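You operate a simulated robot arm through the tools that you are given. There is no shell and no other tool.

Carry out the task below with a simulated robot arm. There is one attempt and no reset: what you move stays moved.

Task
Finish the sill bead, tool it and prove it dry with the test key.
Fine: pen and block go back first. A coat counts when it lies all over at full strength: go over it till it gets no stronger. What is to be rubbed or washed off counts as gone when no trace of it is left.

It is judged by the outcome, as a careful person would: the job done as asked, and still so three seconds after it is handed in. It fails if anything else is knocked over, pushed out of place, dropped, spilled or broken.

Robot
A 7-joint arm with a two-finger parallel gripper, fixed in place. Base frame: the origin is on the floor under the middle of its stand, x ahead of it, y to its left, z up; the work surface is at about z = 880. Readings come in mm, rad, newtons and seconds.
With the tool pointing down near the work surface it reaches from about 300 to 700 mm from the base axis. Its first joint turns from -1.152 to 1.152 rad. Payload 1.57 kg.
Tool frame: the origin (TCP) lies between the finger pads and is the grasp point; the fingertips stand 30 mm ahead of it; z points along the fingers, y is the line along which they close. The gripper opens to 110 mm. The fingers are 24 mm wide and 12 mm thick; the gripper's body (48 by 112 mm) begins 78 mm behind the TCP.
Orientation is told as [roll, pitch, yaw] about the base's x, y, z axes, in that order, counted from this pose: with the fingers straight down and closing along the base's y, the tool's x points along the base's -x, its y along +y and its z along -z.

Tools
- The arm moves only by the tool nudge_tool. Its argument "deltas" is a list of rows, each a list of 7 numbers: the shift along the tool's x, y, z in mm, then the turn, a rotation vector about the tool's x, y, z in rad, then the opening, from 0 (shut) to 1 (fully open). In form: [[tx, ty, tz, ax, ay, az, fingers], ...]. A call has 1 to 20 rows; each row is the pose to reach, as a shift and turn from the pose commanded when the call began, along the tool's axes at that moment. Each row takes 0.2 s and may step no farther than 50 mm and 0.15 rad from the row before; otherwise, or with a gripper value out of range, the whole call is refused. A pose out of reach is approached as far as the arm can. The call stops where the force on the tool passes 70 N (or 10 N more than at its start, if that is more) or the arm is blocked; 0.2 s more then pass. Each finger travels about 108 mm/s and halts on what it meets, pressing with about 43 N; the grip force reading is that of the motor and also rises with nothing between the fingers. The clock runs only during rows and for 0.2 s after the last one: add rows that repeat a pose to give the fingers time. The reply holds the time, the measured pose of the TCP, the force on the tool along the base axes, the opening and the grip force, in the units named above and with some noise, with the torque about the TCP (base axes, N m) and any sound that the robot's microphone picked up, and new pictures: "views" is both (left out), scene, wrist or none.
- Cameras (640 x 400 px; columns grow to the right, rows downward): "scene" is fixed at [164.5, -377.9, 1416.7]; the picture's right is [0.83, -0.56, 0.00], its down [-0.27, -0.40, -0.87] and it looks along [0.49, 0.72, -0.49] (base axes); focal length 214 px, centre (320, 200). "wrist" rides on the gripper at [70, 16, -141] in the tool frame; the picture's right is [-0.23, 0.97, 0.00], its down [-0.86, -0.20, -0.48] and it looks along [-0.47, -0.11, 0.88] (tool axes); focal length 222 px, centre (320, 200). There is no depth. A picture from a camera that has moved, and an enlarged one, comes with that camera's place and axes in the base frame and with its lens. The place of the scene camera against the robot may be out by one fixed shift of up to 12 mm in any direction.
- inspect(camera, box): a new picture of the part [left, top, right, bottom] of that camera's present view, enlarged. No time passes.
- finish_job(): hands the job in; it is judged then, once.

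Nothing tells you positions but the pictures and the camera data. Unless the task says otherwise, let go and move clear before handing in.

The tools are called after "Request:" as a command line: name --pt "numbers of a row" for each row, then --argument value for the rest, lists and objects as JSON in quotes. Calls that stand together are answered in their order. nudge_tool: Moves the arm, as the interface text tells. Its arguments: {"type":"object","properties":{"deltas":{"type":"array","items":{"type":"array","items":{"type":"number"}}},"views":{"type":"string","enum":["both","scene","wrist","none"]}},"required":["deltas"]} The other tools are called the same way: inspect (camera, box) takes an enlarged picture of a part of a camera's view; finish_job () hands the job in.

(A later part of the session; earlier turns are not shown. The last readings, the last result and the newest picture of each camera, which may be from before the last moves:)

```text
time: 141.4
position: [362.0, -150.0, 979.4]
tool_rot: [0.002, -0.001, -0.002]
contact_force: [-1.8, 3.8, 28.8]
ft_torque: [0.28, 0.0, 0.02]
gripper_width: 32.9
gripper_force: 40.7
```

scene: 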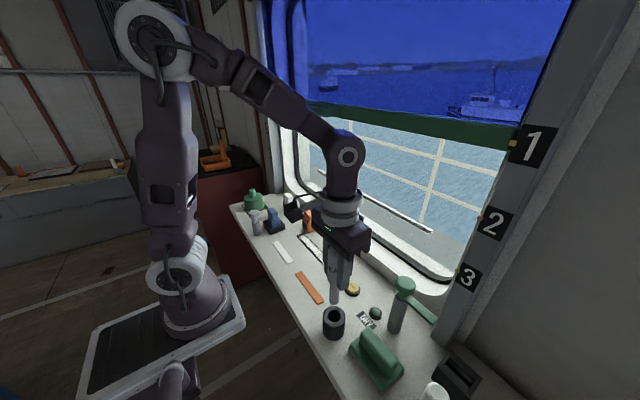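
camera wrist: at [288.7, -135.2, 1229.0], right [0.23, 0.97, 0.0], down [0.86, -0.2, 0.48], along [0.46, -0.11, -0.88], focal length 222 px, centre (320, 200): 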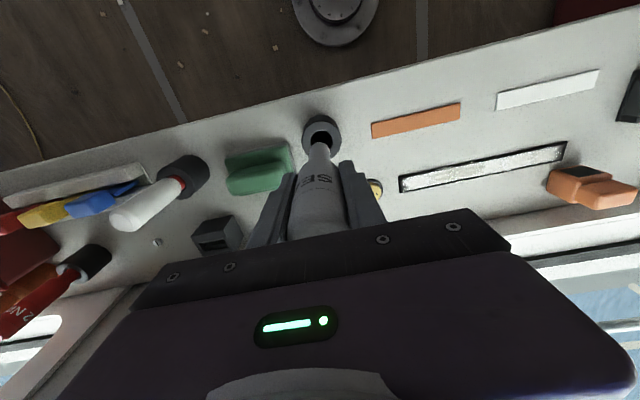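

The pen is seated (29 N). I'll relax and open the fingers, then rise clear.

Request:
nudge_tool --pt "0 0 -0.8 0 0 0 0" --pt "0 0 -0.8 0 0 0 0.36" --pt "0 0 -0.8 0 0 0 0.5" --pt "0 0 -0.8 0 0 0 0.65" --pt "0 0 -0.8 0 0 0 0.65" --pt "0 0 -30 0 0 0 0.65" --pt "0 0 -75 0 0 0 0.65" --pt "0 0 -120 0 0 0 0.65" --pt "0 0 -150 0 0 0 0.65" --views "both"

Request:
inspect --camera "scene" --box '[290, 260, 390, 350]'

Request:
inspect --camera "wrist" --box '[220, 80, 400, 200]'

Request:
inspect --camera "scene" --box '[340, 310, 440, 400]'

```text
time: 143.4
position: [363.8, -149.4, 1126.1]
tool_rot: [0.003, 0.003, -0.003]
contact_force: [-1.2, 0.1, 0.7]
ft_torque: [0.0, 0.03, -0.02]
gripper_width: 71.5
gripper_force: 0.1
camera wrist: at [294.0, -133.0, 1269.1], right [0.23, 0.97, 0.0], down [0.86, -0.2, 0.48], along [0.46, -0.11, -0.88], focal length 222 px, centre (320, 200)
```

scene: 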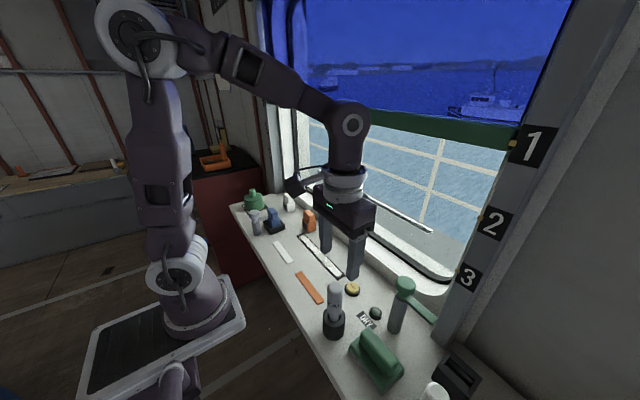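
wrist: 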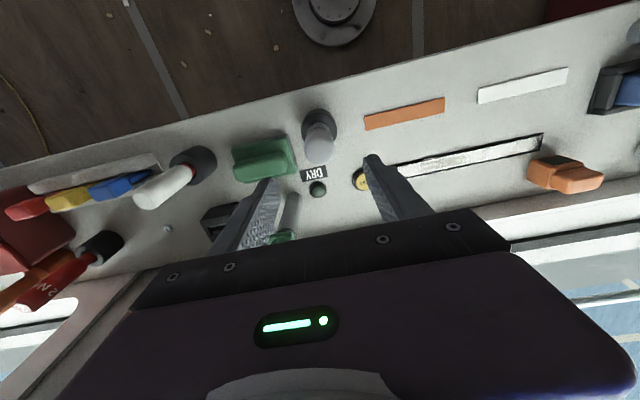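

```text
4.44 times, centred on (340, 305) of scene
camera zoom: at [164.5, -377.9, 1416.7], right [0.83, -0.56, 0.0], down [-0.27, -0.4, -0.87], along [0.49, 0.72, -0.49], focal length 953 px, centre (231, -267)
```

zoom: 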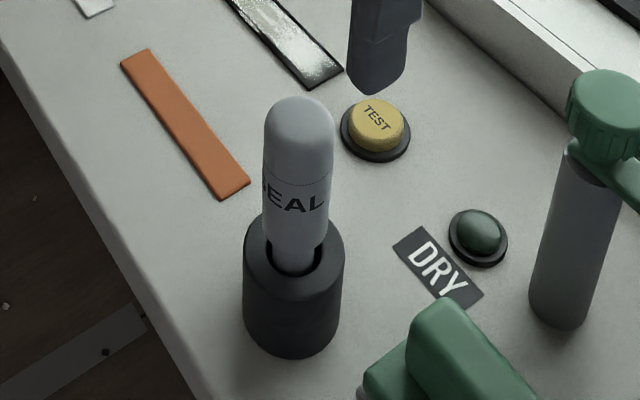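

```text
3.33 times, centred on (310, 140) of wrist
camera zoom: at [294.0, -133.0, 1269.1], right [0.23, 0.97, 0.0], down [0.86, -0.2, 0.48], along [0.46, -0.11, -0.88], focal length 740 px, centre (353, 400)
```

zoom: 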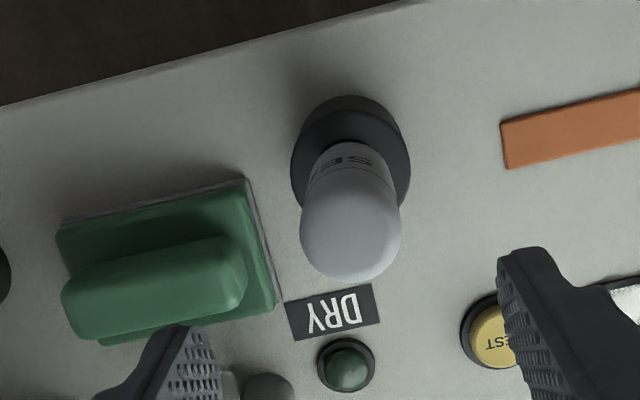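

```text
4.44 times, centred on (390, 355) of scene
camera zoom: at [164.5, -377.9, 1416.7], right [0.83, -0.56, 0.0], down [-0.27, -0.4, -0.87], along [0.49, 0.72, -0.49], focal length 953 px, centre (9, -489)
```

zoom: 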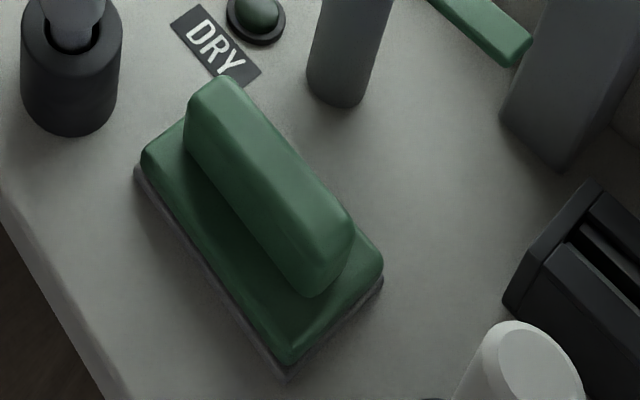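

The pen is back. The green handled block sits squarely at about x 357–426, y −305..−204, with its handle along y. I'll go above it and turn the gripper 90° so the fingers close across the handle.

Request:
nudge_tool --pt "-9 -35 0 0 0 0 0.65" --pt "-18 -70 0 0 0 0 0.65" --pt "-27.7 -105 0 0 0 0 0.65" --pt "-27.7 -105 0 0 0 0.14 0.65" --pt "-27.7 -105 0 0 0 0.28 0.65" --pt "-27.7 -105 0 0 0 0.42 0.65" --pt "-27.7 -105 0 0 0 0.56 0.65" --pt "-27.7 -105 0 0 0 0.7 0.65" --pt "-27.7 -105 0 0 0 0.84 0.65" --pt "-27.7 -105 0 0 0 0.98 0.65" --pt "-27.7 -105 0 0 0 1.12 0.65" --pt "-27.7 -105 0 0 0 1.26 0.65" --pt "-27.7 -105 0 0 0 1.4 0.65" --pt "-27.7 -105 0 0 0 1.5708 0.65" --pt "-27.7 -105 0 0 0 1.5708 0.65"

```text
refused: row 14 steps farther than a row can; nothing moved
```

Request:
nudge_tool --pt "-9 -35 0 0 0 0 0.65" --pt "-18 -70 0 0 0 0 0.65" --pt "-27.7 -105 0 0 0 0 0.65" --pt "-27.7 -105 0 0 0 0.14 0.65" --pt "-27.7 -105 0 0 0 0.28 0.65" --pt "-27.7 -105 0 0 0 0.42 0.65" --pt "-27.7 -105 0 0 0 0.56 0.65" --pt "-27.7 -105 0 0 0 0.7 0.65" --pt "-27.7 -105 0 0 0 0.84 0.65" --pt "-27.7 -105 0 0 0 0.98 0.65" --pt "-27.7 -105 0 0 0 1.12 0.65" --pt "-27.7 -105 0 0 0 1.26 0.65" --pt "-27.7 -105 0 0 0 1.4 0.65" --pt "-27.7 -105 0 0 0 1.5 0.65" --pt "-27.7 -105 0 0 0 1.5708 0.65" --pt "-27.7 -105 0 0 0 1.5708 0.65"

```text
time: 146.8
position: [387.8, -256.2, 1126.2]
tool_rot: [-0.005, 0.003, -1.575]
contact_force: [0.3, 0.4, 0.1]
ft_torque: [0.0, -0.01, 0.0]
gripper_width: 71.7
gripper_force: 0.0
camera wrist: at [406.7, -185.2, 1268.1], right [0.97, -0.23, 0.0], down [-0.2, -0.86, 0.48], along [-0.11, -0.46, -0.88], focal length 222 px, centre (320, 200)
```

scene: 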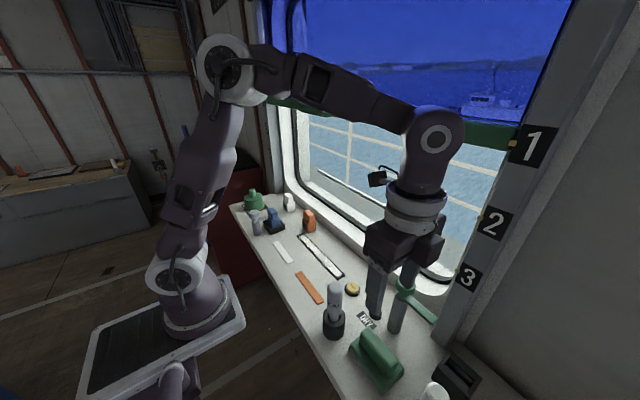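
wrist: 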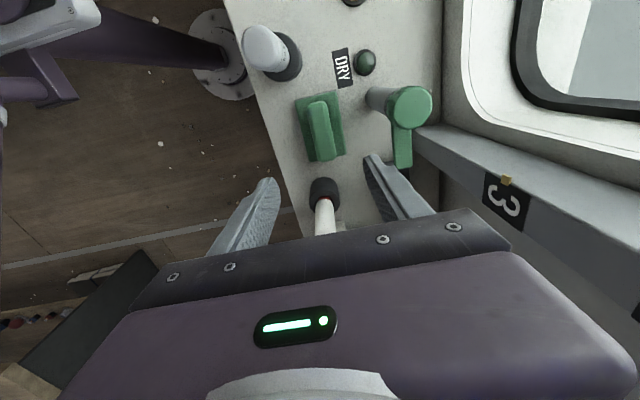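

Request:
inspect --camera "wrist" --box '[260, 70, 400, 190]'

Request:
inspect --camera "wrist" --box '[350, 60, 450, 180]'

```text
3.33 times, centred on (330, 130) of wrist
camera zoom: at [406.7, -185.2, 1268.1], right [0.97, -0.23, 0.0], down [-0.2, -0.86, 0.48], along [-0.11, -0.46, -0.88], focal length 740 px, centre (287, 433)
```

zoom: 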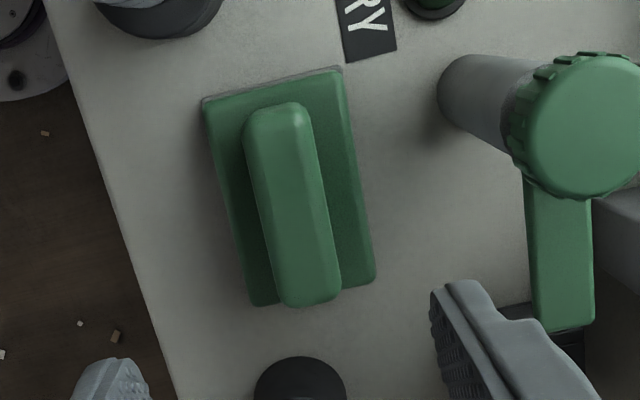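

```text
3.33 times, centred on (400, 120) of wrist
camera zoom: at [406.7, -185.2, 1268.1], right [0.97, -0.23, 0.0], down [-0.2, -0.86, 0.48], along [-0.11, -0.46, -0.88], focal length 740 px, centre (53, 467)
```

zoom: 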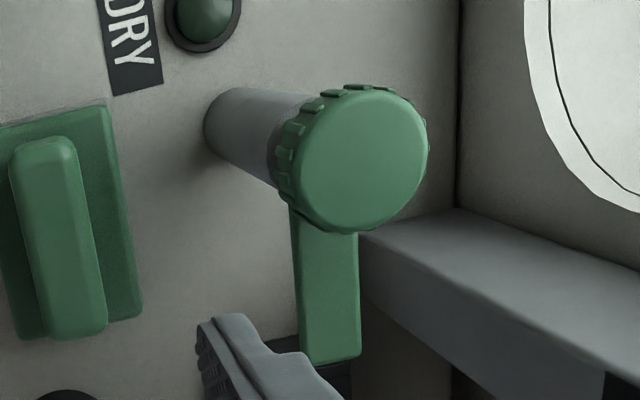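

The tool now has x=+y, y=+x. The handle's centre is at about (394, −252), 26 mm wide with its top at ~931. I'll descend halfway and check alignment.

Request:
nudge_tool --pt "2.8 4.4 40 0 0 0 0.65" --pt "2.8 4.4 80 0 0 0 0.65" --pt "2.8 4.4 120 0 0 0 0.65" --pt "2.8 4.4 150 0 0 0 0.65" --pt "2.8 4.4 150 0 0 0 0.65"

Request:
inspect --camera "wrist" --box '[220, 80, 430, 220]'

Request:
inspect --camera "scene" --box '[330, 260, 450, 400]'

```text
time: 148.0
position: [395.7, -251.0, 974.7]
tool_rot: [-0.002, 0.005, -1.574]
contact_force: [-0.3, 0.0, 0.7]
ft_torque: [0.0, 0.0, 0.0]
gripper_width: 71.6
gripper_force: 0.0
camera wrist: at [412.4, -180.9, 1117.7], right [0.97, -0.23, 0.0], down [-0.2, -0.86, 0.48], along [-0.11, -0.46, -0.88], focal length 222 px, centre (320, 200)
```

scene: 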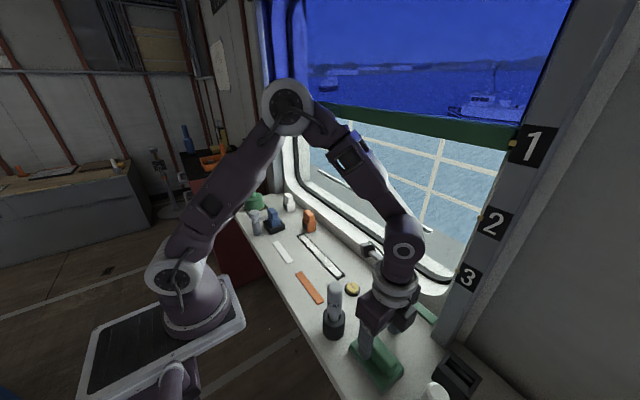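
wrist: 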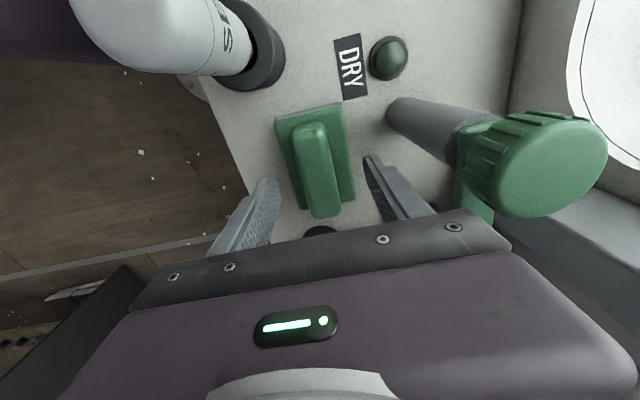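

```text
2.86 times, centred on (325, 150) of wrist
camera zoom: at [412.4, -180.9, 1117.7], right [0.97, -0.23, 0.0], down [-0.2, -0.86, 0.48], along [-0.11, -0.46, -0.88], focal length 635 px, centre (306, 343)
```

zoom: 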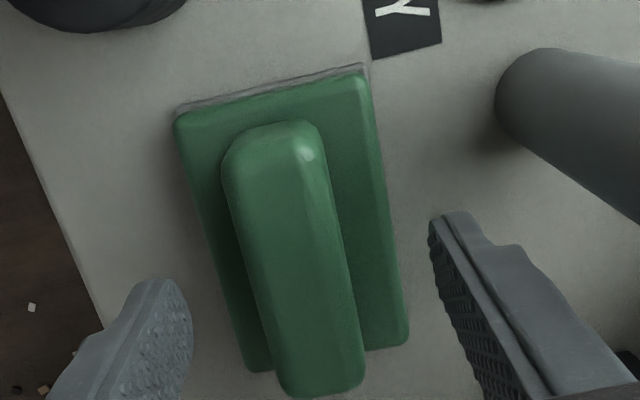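

```text
2.86 times, centred on (390, 330) of scene
camera zoom: at [164.5, -377.9, 1416.7], right [0.83, -0.56, 0.0], down [-0.27, -0.4, -0.87], along [0.49, 0.72, -0.49], focal length 613 px, centre (120, -171)
```

zoom: 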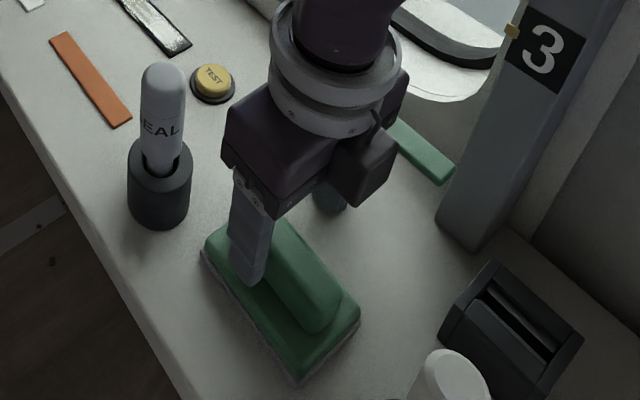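

The handle's centre is about 4 mm to −x of the tool axis. I'll correct and go down around it.

Request:
nudge_tool --pt "0 -4.3 5 0 0 0 0.65" --pt "0 -4.3 20 0 0 0 0.65" --pt "0 -4.3 32 0 0 0 0.65" --pt "0 -4.3 37 0 0 0 0.65" --pt "0 -4.3 37 0 0 0 0.65"

Request:
inspect --camera "wrist" --box '[220, 100, 430, 240]'

Request:
inspect --camera "scene" --box '[330, 260, 450, 400]'

```text
time: 149.2
position: [390.9, -252.9, 940.0]
tool_rot: [-0.001, 0.004, -1.572]
contact_force: [0.0, -0.4, 0.5]
ft_torque: [0.02, -0.03, -0.03]
gripper_width: 71.6
gripper_force: 0.2
camera wrist: at [407.0, -181.6, 1081.5], right [0.97, -0.23, 0.0], down [-0.2, -0.86, 0.48], along [-0.11, -0.46, -0.88], focal length 222 px, centre (320, 200)
```

scene: 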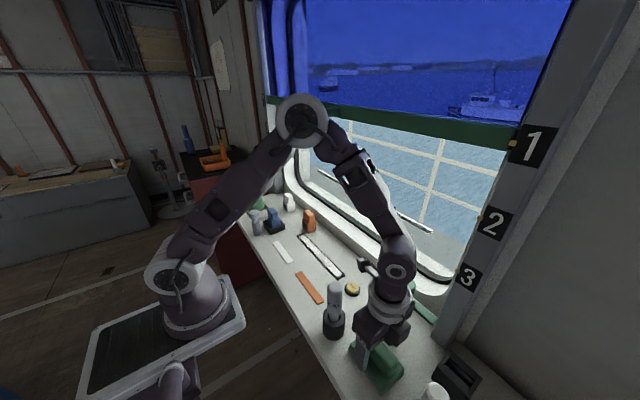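
wrist: 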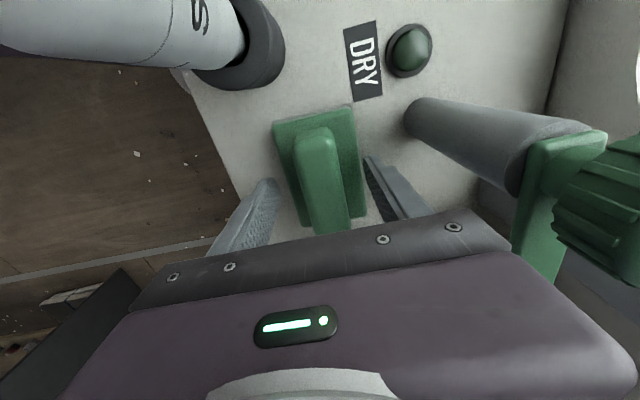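

```text
2.86 times, centred on (325, 170) of wrist
camera zoom: at [407.0, -181.6, 1081.5], right [0.97, -0.23, 0.0], down [-0.2, -0.86, 0.48], along [-0.11, -0.46, -0.88], focal length 635 px, centre (306, 286)
```

zoom: 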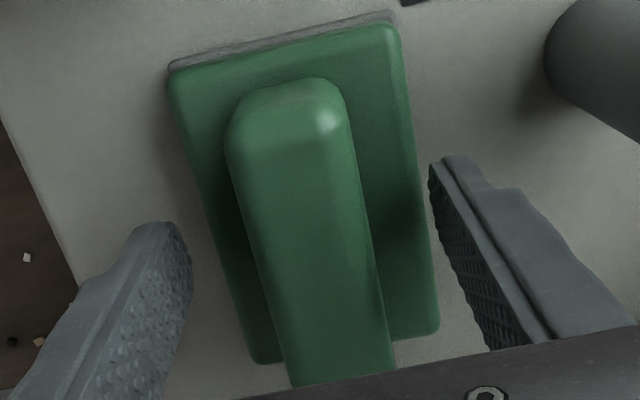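

```text
2.86 times, centred on (390, 330) of scene
camera zoom: at [164.5, -377.9, 1416.7], right [0.83, -0.56, 0.0], down [-0.27, -0.4, -0.87], along [0.49, 0.72, -0.49], focal length 613 px, centre (120, -171)
```

zoom: 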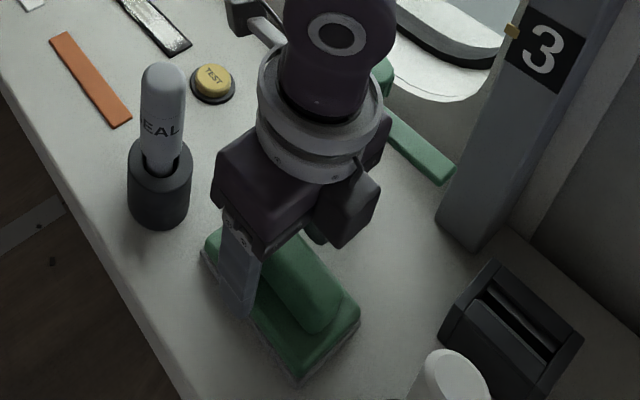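

Request:
nudge_tool --pt "0 0 1.5 0 0 0 0.65" --pt "0 0 3 0 0 0 0.65" --pt "0 0 3 0 0 0 0.45" --pt "0 0 3 0 0 0 0.3" --pt "0 0 3 0 0 0 0.15" --pt "0 0 3 0 0 0 0" --pt "0 0 3 0 0 0 0" --pt "0 0 3 0 0 0 0"

Request:
inspect --camera "wrist" --box '[220, 100, 430, 240]'

```text
time: 151.0
position: [390.9, -252.0, 936.1]
tool_rot: [-0.002, 0.004, -1.577]
contact_force: [0.1, -0.6, 0.0]
ft_torque: [-0.02, -0.03, -0.02]
gripper_width: 29.5
gripper_force: 39.3
camera wrist: at [406.7, -181.8, 1078.1], right [0.97, -0.23, 0.0], down [-0.2, -0.86, 0.48], along [-0.11, -0.46, -0.88], focal length 222 px, centre (320, 200)
```

scene: 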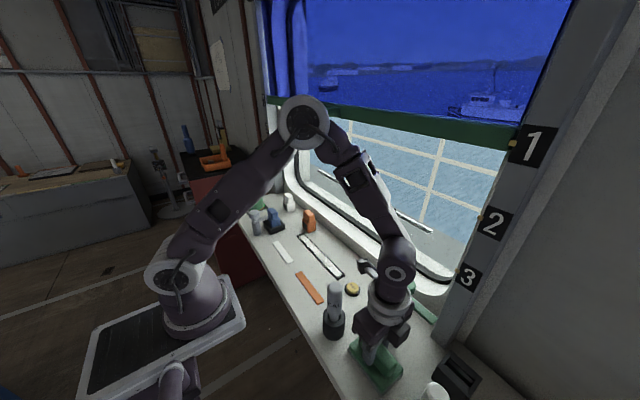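
wrist: 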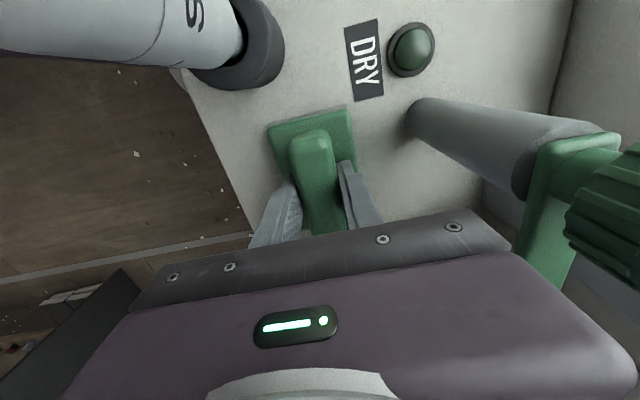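

```text
2.86 times, centred on (325, 170) of wrist
camera zoom: at [406.7, -181.8, 1078.1], right [0.97, -0.23, 0.0], down [-0.2, -0.86, 0.48], along [-0.11, -0.46, -0.88], focal length 635 px, centre (306, 286)
```

zoom: 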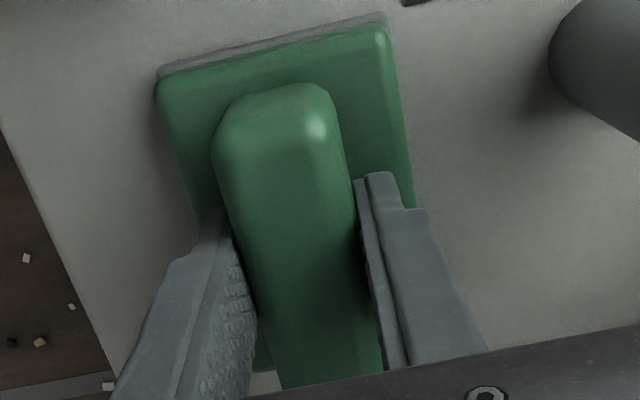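

The block is gripped (29.5 mm). I'll lift it high enough to clear the pen and the post knob, staying away from the sash handle (y well below 100).

Request:
nudge_tool --pt "0 0 -10 0 0 0 0" --pt "0 0 -45 0 0 0 0" --pt "0 0 -85 0 0 0 0" --pt "0 0 -125 0 0 0 0" --pt "0 0 -165 0 0 0 0" --pt "0 0 -184 0 0 0 0" --pt "0 0 -184 0 0 0 0"

Request:
inspect --camera "wrist" --box '[220, 100, 430, 240]'

Request:
inspect --camera "scene" --box '[340, 310, 440, 400]'

Request:
inspect --camera "scene" --box '[350, 180, 450, 330]'

```text
time: 152.6
position: [389.7, -252.7, 1119.7]
tool_rot: [-0.003, 0.004, -1.574]
contact_force: [0.4, 0.7, -0.3]
ft_torque: [0.01, -0.03, -0.01]
gripper_width: 29.5
gripper_force: 39.3
camera wrist: at [406.5, -183.2, 1261.8], right [0.97, -0.23, 0.0], down [-0.2, -0.86, 0.48], along [-0.11, -0.46, -0.88], focal length 222 px, centre (320, 200)
```

scene: 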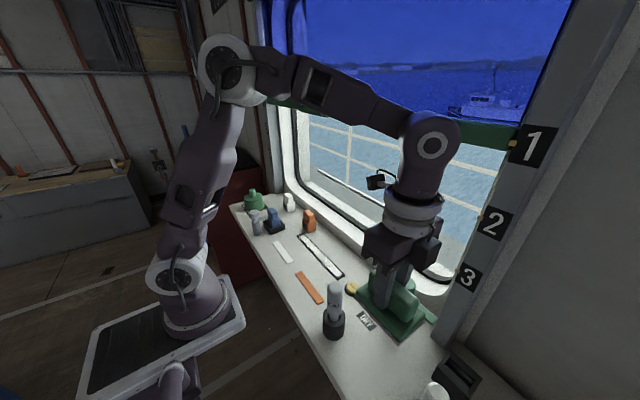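
wrist: 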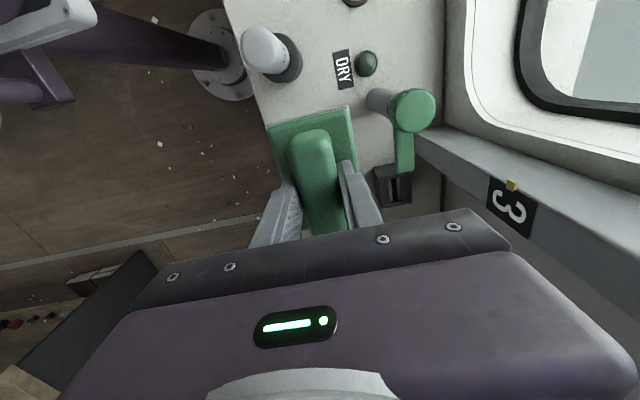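

```text
2.86 times, centred on (325, 170) of wrist
camera zoom: at [406.5, -183.2, 1261.8], right [0.97, -0.23, 0.0], down [-0.2, -0.86, 0.48], along [-0.11, -0.46, -0.88], focal length 635 px, centre (306, 286)
```

zoom: 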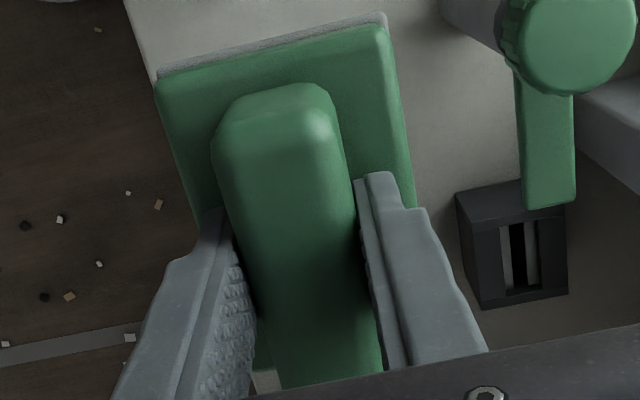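

```text
4.44 times, centred on (390, 355) of scene
camera zoom: at [164.5, -377.9, 1416.7], right [0.83, -0.56, 0.0], down [-0.27, -0.4, -0.87], along [0.49, 0.72, -0.49], focal length 953 px, centre (9, -489)
```

zoom: 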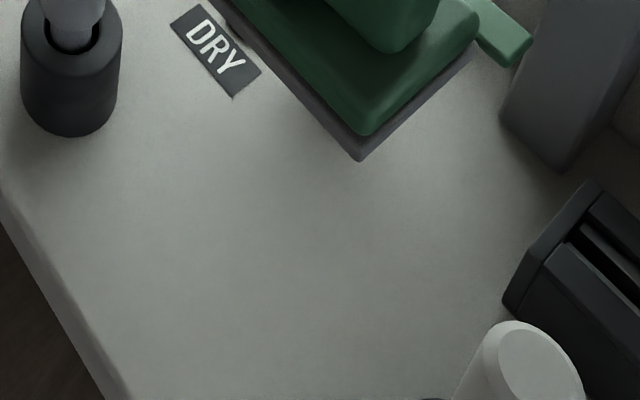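

```text
2.67 times, centred on (400, 255) of scene
camera zoom: at [164.5, -377.9, 1416.7], right [0.83, -0.56, 0.0], down [-0.27, -0.4, -0.87], along [0.49, 0.72, -0.49], focal length 572 px, centre (107, 53)
```

zoom: 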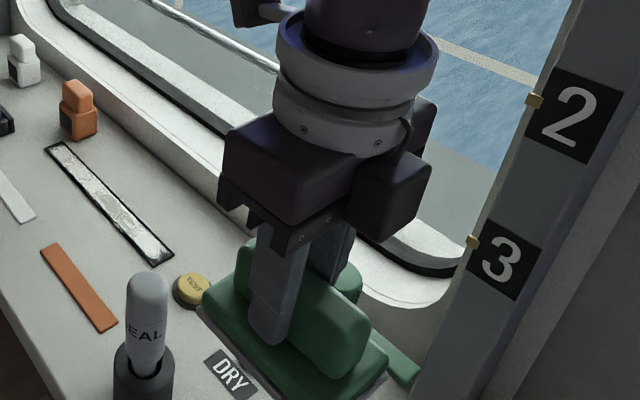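

The table under the block is unmarked, so its home is that spot. I'll carry the block at height over to the strip's near part (y≈2).

Request:
nudge_tool --pt "42 14 0 0 0 0 0" --pt "84 28 0 0 0 0 0" --pt "126 42 0 0 0 0 0" --pt "168 56 0 0 0 0 0" --pt "210 70 0 0 0 0 0" --pt "254 86 0 0 0 0 0" --pt "254 86 0 0 0 0 0"

Request:
inspect --camera "scene" --box '[280, 80, 440, 200]'

Request:
inspect --camera "wrist" --box '[220, 80, 430, 240]'

```text
time: 154.2
position: [477.9, 3.2, 1121.5]
tool_rot: [-0.004, 0.003, -1.575]
contact_force: [0.2, 0.2, -1.3]
ft_torque: [0.03, 0.0, 0.0]
gripper_width: 29.3
gripper_force: 38.8
camera wrist: at [494.9, 72.4, 1262.8], right [0.97, -0.23, 0.0], down [-0.2, -0.86, 0.48], along [-0.11, -0.46, -0.88], focal length 222 px, centre (320, 200)
```

scene: 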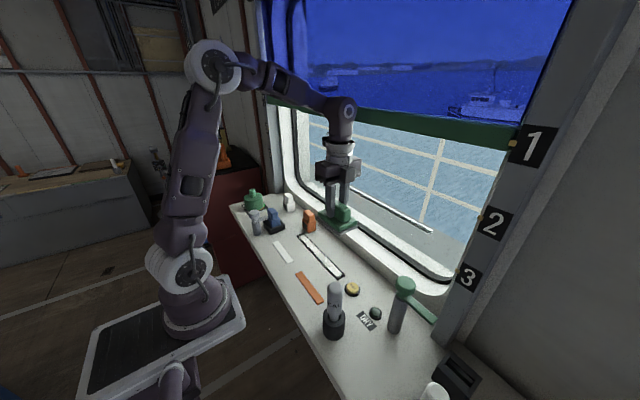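
wrist: 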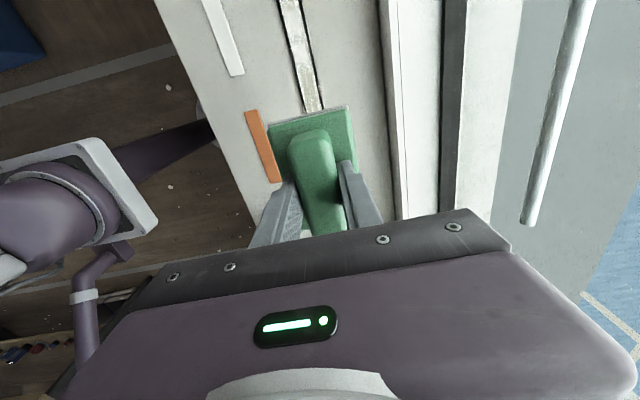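

```text
3.33 times, centred on (360, 140) of scene
camera zoom: at [164.5, -377.9, 1416.7], right [0.83, -0.56, 0.0], down [-0.27, -0.4, -0.87], along [0.49, 0.72, -0.49], focal length 715 px, centre (187, 400)
```

zoom: 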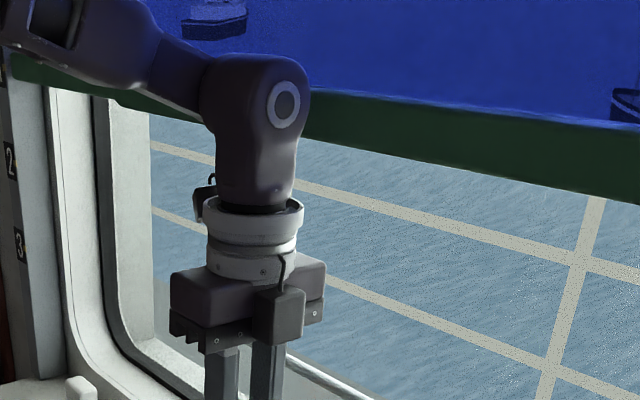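

```text
2.50 times, centred on (325, 160) of wrist
camera zoom: at [494.9, 72.4, 1262.8], right [0.97, -0.23, 0.0], down [-0.2, -0.86, 0.48], along [-0.11, -0.46, -0.88], focal length 555 px, centre (308, 300)
```

zoom: 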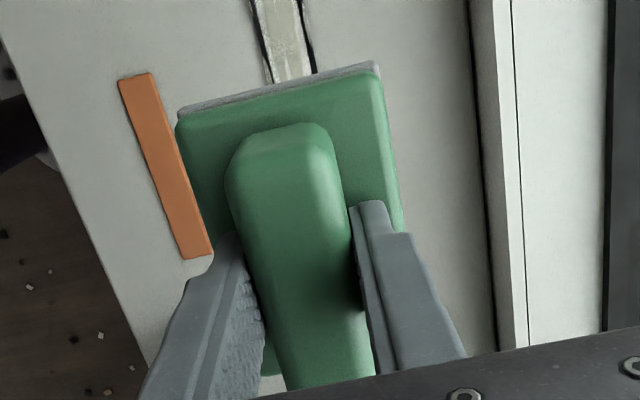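

The wrist stays clear of the sash handle. I'll lower the block onto the strip's near part, stopping just above.

Request:
nudge_tool --pt "0 0 40 0 0 0 0" --pt "0 0 80 0 0 0 0" --pt "0 0 120 0 0 0 0" --pt "0 0 155 0 0 0 0" --pt "0 0 170 0 0 0 0" --pt "0 0 176 0 0 0 0"

Request:
inspect --camera "scene" --box '[290, 210, 380, 290]'

Request:
inspect --camera "wrist" --box '[220, 60, 430, 200]'

```text
time: 155.6
position: [477.5, 1.1, 943.4]
tool_rot: [-0.001, 0.004, -1.574]
contact_force: [0.0, 0.2, -1.5]
ft_torque: [-0.02, -0.01, -0.03]
gripper_width: 29.7
gripper_force: 39.1
camera wrist: at [494.0, 71.7, 1086.0], right [0.97, -0.23, 0.0], down [-0.2, -0.86, 0.48], along [-0.11, -0.46, -0.88], focal length 222 px, centre (320, 200)
```

scene: 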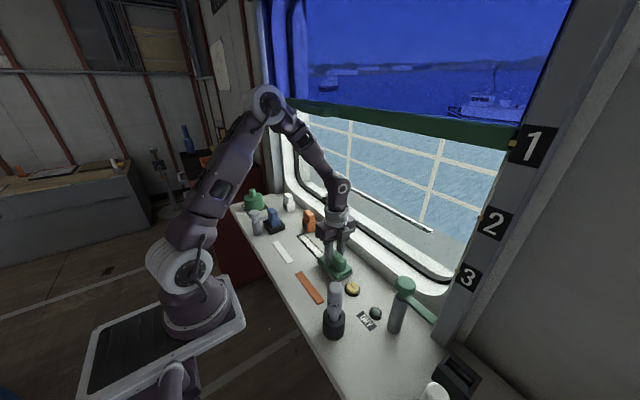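
wrist: 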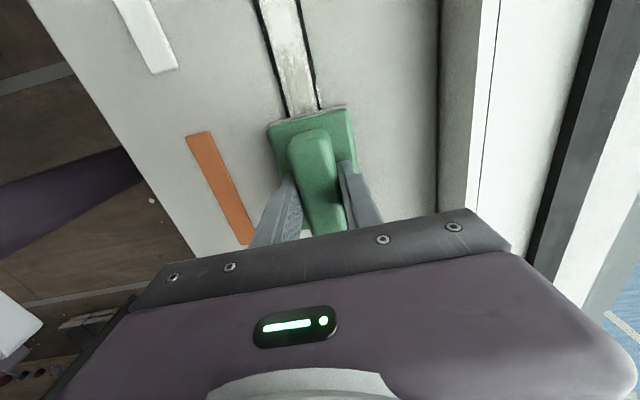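

```text
5.00 times, centred on (335, 250) of scene
camera zoom: at [164.5, -377.9, 1416.7], right [0.83, -0.56, 0.0], down [-0.27, -0.4, -0.87], along [0.49, 0.72, -0.49], focal length 1072 px, centre (245, -50)
```

zoom: 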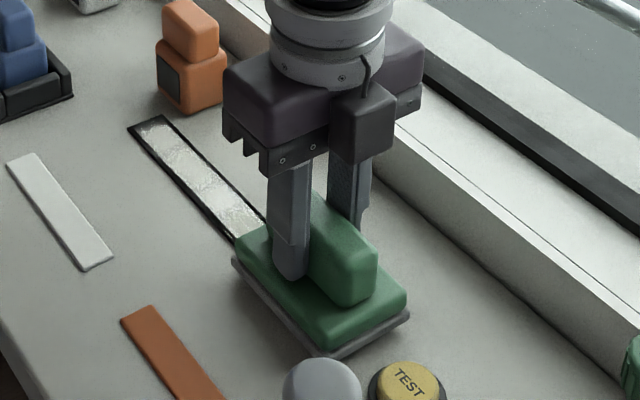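

```text
2.86 times, centred on (325, 130) of wrist
camera zoom: at [494.0, 71.7, 1086.0], right [0.97, -0.23, 0.0], down [-0.2, -0.86, 0.48], along [-0.11, -0.46, -0.88], focal length 635 px, centre (306, 400)
```

zoom: 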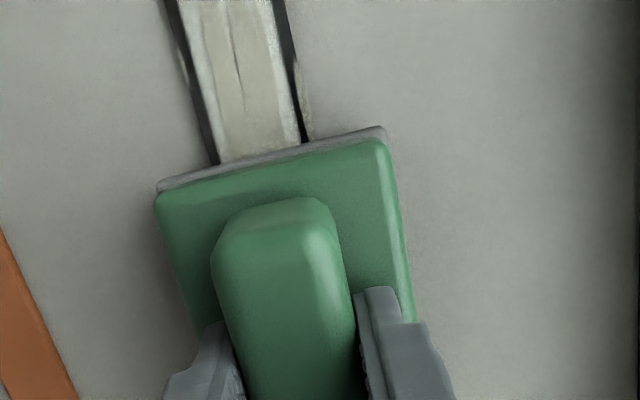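

Request:
nudge_tool --pt "0 0 2 0 0 0 0" --pt "0 0 4 0 0 0 0" --pt "0 0 5 0 0 0 0" --views "none"

```text
time: 156.4
position: [475.9, 1.9, 939.4]
tool_rot: [-0.001, 0.004, -1.575]
contact_force: [-1.0, -0.4, 1.9]
ft_torque: [-0.15, 0.03, -0.05]
gripper_width: 29.3
gripper_force: 38.9
```

Contact begins. I'll press lightly and make a trial stroke in +y.

Request:
nudge_tool --pt "0 0 0.5 0 0 0 0" --pt "6 0 0.5 0 0 0 0" --pt "12 0 0.5 0 0 0 0" --pt "20 0 0.5 0 0 0 0" --pt "28 0 0.5 0 0 0 0" --pt "36 0 0.5 0 0 0 0" --pt "44 0 0.5 0 0 0 0" --pt "52 0 0.5 0 0 0 0" --pt "60 0 0.5 0 0 0 0"

Request:
inspect --camera "wrist" --box '[240, 60, 430, 200]'

Request:
inspect --camera "scene" --box '[290, 210, 380, 290]'

```text
time: 158.4
position: [475.6, 60.1, 939.3]
tool_rot: [-0.003, 0.002, -1.576]
contact_force: [0.0, -12.9, 14.8]
ft_torque: [-0.49, -0.05, 0.04]
gripper_width: 29.8
gripper_force: 39.2
camera wrist: at [492.9, 131.3, 1081.0], right [0.97, -0.23, 0.0], down [-0.2, -0.86, 0.48], along [-0.11, -0.46, -0.88], focal length 222 px, centre (320, 200)
```

scene: 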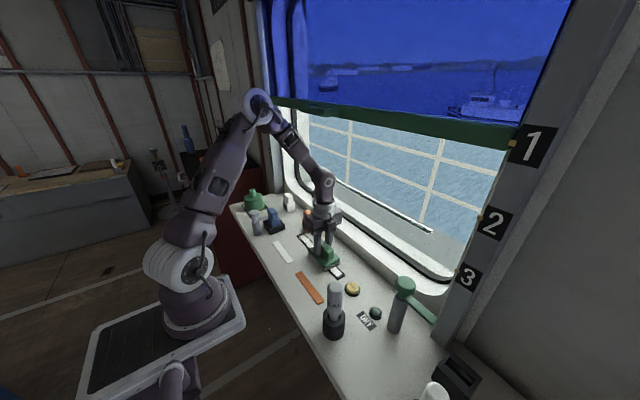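
wrist: 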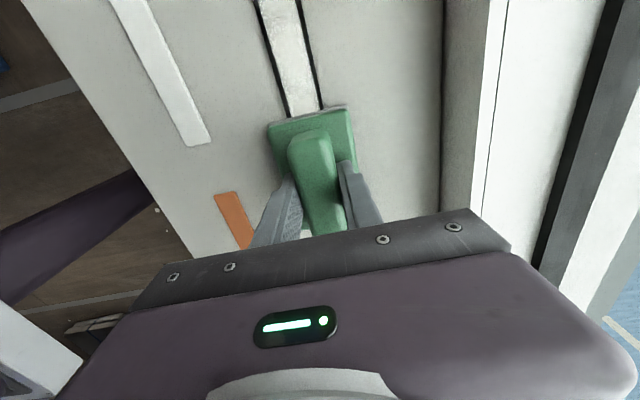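

```text
2.86 times, centred on (335, 130) of wrist
camera zoom: at [492.9, 131.3, 1081.0], right [0.97, -0.23, 0.0], down [-0.2, -0.86, 0.48], along [-0.11, -0.46, -0.88], focal length 635 px, centre (277, 400)
```

zoom: 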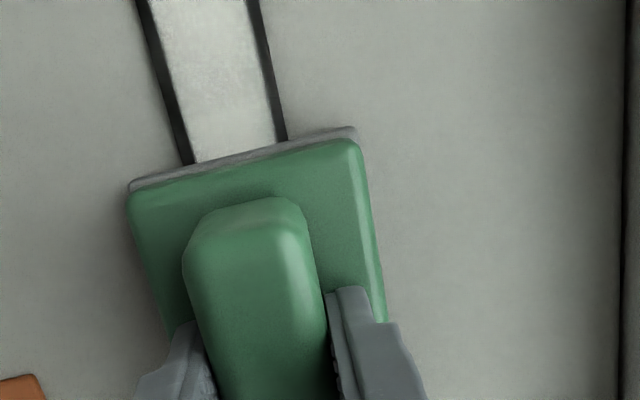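

```text
5.00 times, centred on (335, 250) of scene
camera zoom: at [164.3, -378.3, 1416.6], right [0.83, -0.56, 0.0], down [-0.27, -0.4, -0.87], along [0.49, 0.72, -0.49], focal length 1072 px, centre (245, -50)
```

zoom: 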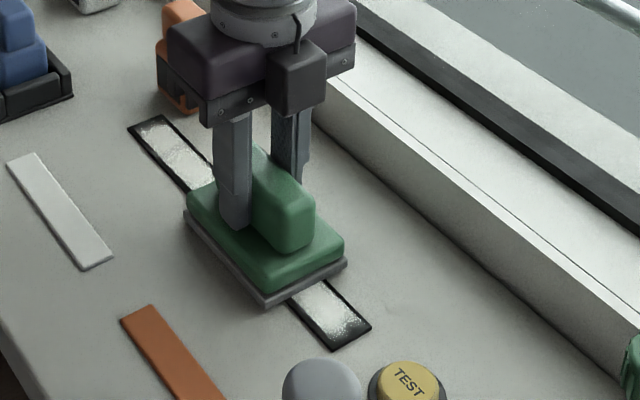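

The orange block's near face is at x≈505.5, so I'll shift the green block to x≈465 (it still covers the whole strip) before continuing toward the far end.

Request:
nudge_tool --pt "2 -4 0 0 0 0 0" --pt "4 -8 0 0 0 0 0" --pt "6 -11 0 0 0 0 0" --pt "14 -11 0 0 0 0 0" --pt "22 -11 0 0 0 0 0" --pt "30 -11 0 0 0 0 0" --pt "38 -11 0 0 0 0 0" --pt "46 -11 0 0 0 0 0" --pt "54 -11 0 0 0 0 0" --pt "62 -11 0 0 0 0 0"

Request:
inspect --camera "wrist" --box '[240, 60, 430, 200]'

Request:
inspect --camera "scene" --box '[280, 200, 370, 290]'

```text
time: 160.6
position: [465.4, 123.7, 941.0]
tool_rot: [-0.002, 0.002, -1.575]
contact_force: [0.0, -0.3, -1.5]
ft_torque: [-0.03, -0.01, -0.02]
gripper_width: 29.6
gripper_force: 38.4
camera wrist: at [482.5, 194.5, 1082.4], right [0.97, -0.23, 0.0], down [-0.2, -0.86, 0.48], along [-0.11, -0.46, -0.88], focal length 222 px, centre (320, 200)
```

scene: 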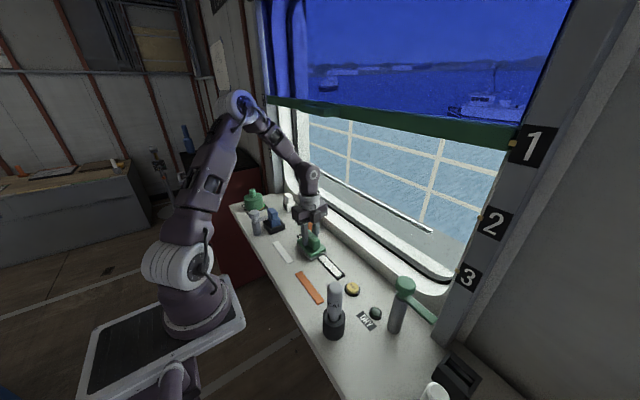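
wrist: 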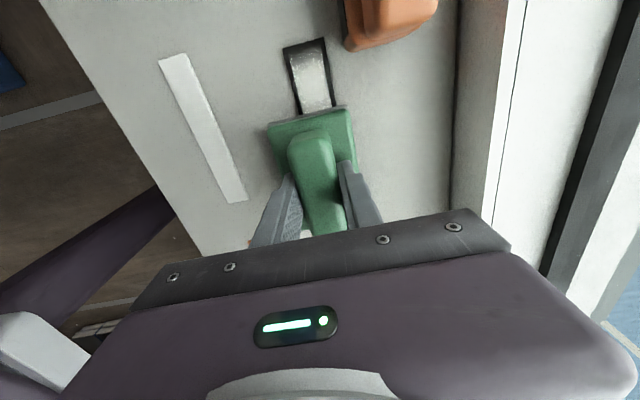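

```text
2.86 times, centred on (335, 130) of wrist
camera zoom: at [482.5, 194.5, 1082.4], right [0.97, -0.23, 0.0], down [-0.2, -0.86, 0.48], along [-0.11, -0.46, -0.88], focal length 635 px, centre (277, 400)
```

zoom: 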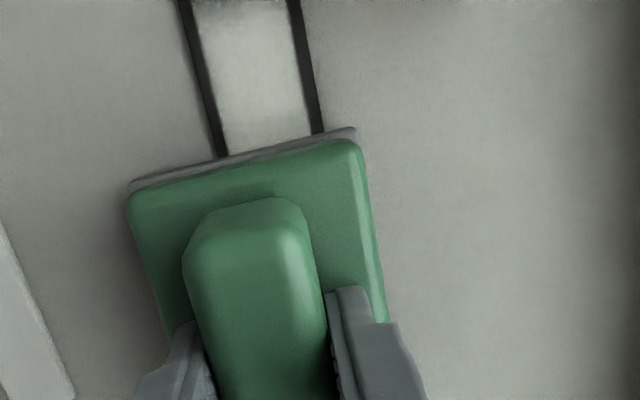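

```text
4.44 times, centred on (325, 245) of scene
camera zoom: at [164.5, -377.9, 1416.7], right [0.83, -0.56, 0.0], down [-0.27, -0.4, -0.87], along [0.49, 0.72, -0.49], focal length 953 px, centre (298, 0)
```

zoom: 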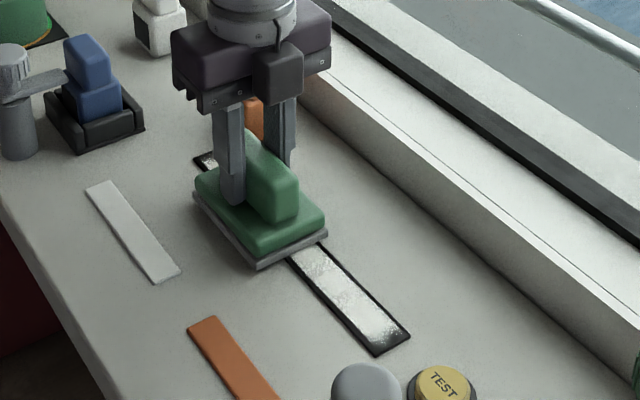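

Request:
inspect --camera "scene" --box '[315, 245, 355, 285]'

Request:
nudge_tool --pt "0 0 0.5 0 0 0 0" --pt "0 0 0.9 0 0 0 0" --views "none"

```text
10.00 times, centred on (335, 265) of scene
camera zoom: at [164.5, -377.9, 1416.7], right [0.83, -0.56, 0.0], down [-0.27, -0.4, -0.87], along [0.49, 0.72, -0.49], focal length 2145 px, centre (170, -450)
```

zoom: 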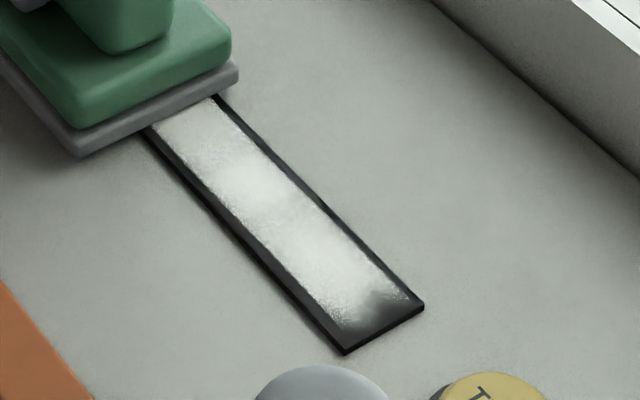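

```text
time: 161.2
position: [465.0, 124.4, 940.3]
tool_rot: [-0.001, 0.004, -1.574]
contact_force: [0.2, 0.5, -0.9]
ft_torque: [0.01, -0.02, 0.02]
gripper_width: 29.6
gripper_force: 39.1
```

The lumps are gone where the block has passed, so it's the right tool. I'll regain contact and carry on.

Request:
nudge_tool --pt "0 0 0.4 0 0 0 0" --pt "0 0 0.8 0 0 0 0" --views "none"

```text
time: 161.8
position: [466.4, 123.7, 938.9]
tool_rot: [-0.001, 0.003, -1.574]
contact_force: [-0.9, -0.8, 5.6]
ft_torque: [0.3, -0.03, 0.11]
gripper_width: 29.4
gripper_force: 39.1
```

Request:
nudge_tool --pt "8 0 0.1 0 0 0 0" --pt "16 0 0.15 0 0 0 0" --pt "24 0 0.2 0 0 0 0" --pt "32 0 0.25 0 0 0 0" --pt "40 0 0.3 0 0 0 0" --pt "48 0 0.35 0 0 0 0"

Request:
inspect --camera "wrist" --box '[240, 60, 430, 200]'

Request:
inspect --camera "scene" --box '[280, 200, 370, 290]'

```text
time: 163.2
position: [466.5, 171.4, 939.9]
tool_rot: [-0.001, 0.003, -1.575]
contact_force: [0.5, -5.1, 5.7]
ft_torque: [0.01, -0.1, -0.07]
gripper_width: 29.8
gripper_force: 39.1
camera wrist: at [483.2, 241.6, 1080.9], right [0.97, -0.23, 0.0], down [-0.2, -0.86, 0.48], along [-0.11, -0.46, -0.88], focal length 222 px, centre (320, 200)
```

scene: 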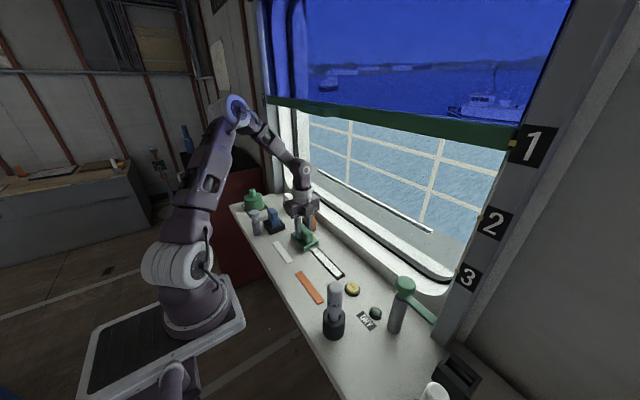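
wrist: 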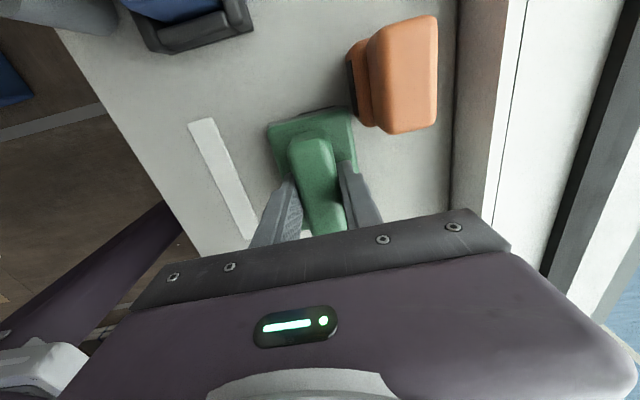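

```text
2.86 times, centred on (335, 130) of wrist
camera zoom: at [483.2, 241.6, 1080.9], right [0.97, -0.23, 0.0], down [-0.2, -0.86, 0.48], along [-0.11, -0.46, -0.88], focal length 635 px, centre (277, 400)
```

zoom: 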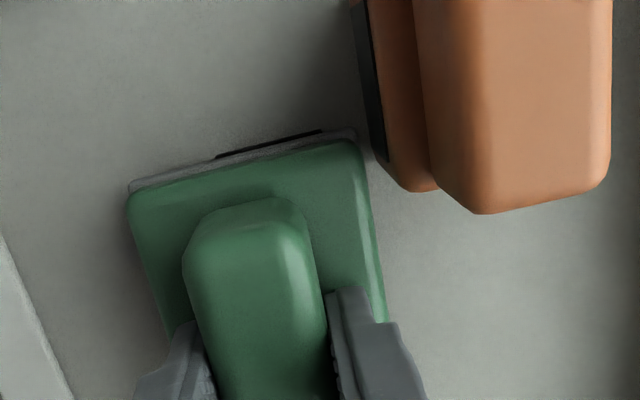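

```text
4.44 times, centred on (325, 245) of scene
camera zoom: at [164.4, -378.1, 1416.6], right [0.83, -0.56, 0.0], down [-0.27, -0.4, -0.87], along [0.49, 0.72, -0.49], focal length 953 px, centre (298, 0)
```

zoom: 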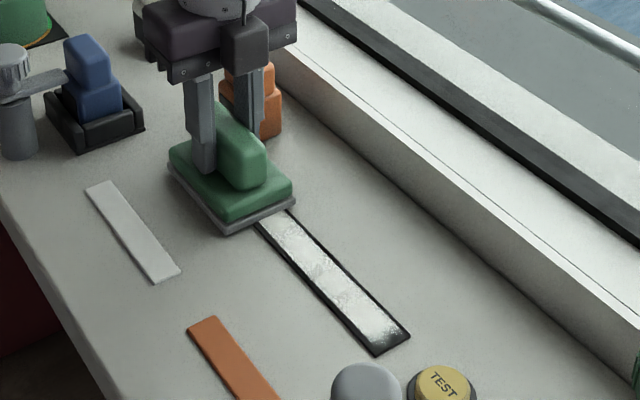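

The block covers the far end, clear of the orange block. I'll stroke back toward the near end, easing height slightly as the surface rises.

Request:
nudge_tool --pt "-8 0 0 0 0 0 0" --pt "-16 0 -0.05 0 0 0 0" --pt "-24 0 -0.1 0 0 0 0" --pt "-32 0 -0.15 0 0 0 0" --pt "-40 0 -0.2 0 0 0 0" --pt "-48 0 -0.25 0 0 0 0" --pt "-56 0 -0.3 0 0 0 0" --pt "-64 0 -0.35 0 0 0 0" --pt "-72 0 -0.4 0 0 0 0" --views "none"

```text
time: 165.2
position: [464.7, 98.8, 938.3]
tool_rot: [-0.004, 0.001, -1.575]
contact_force: [1.2, 8.5, 8.5]
ft_torque: [0.71, -0.17, 0.08]
gripper_width: 29.6
gripper_force: 39.1
```

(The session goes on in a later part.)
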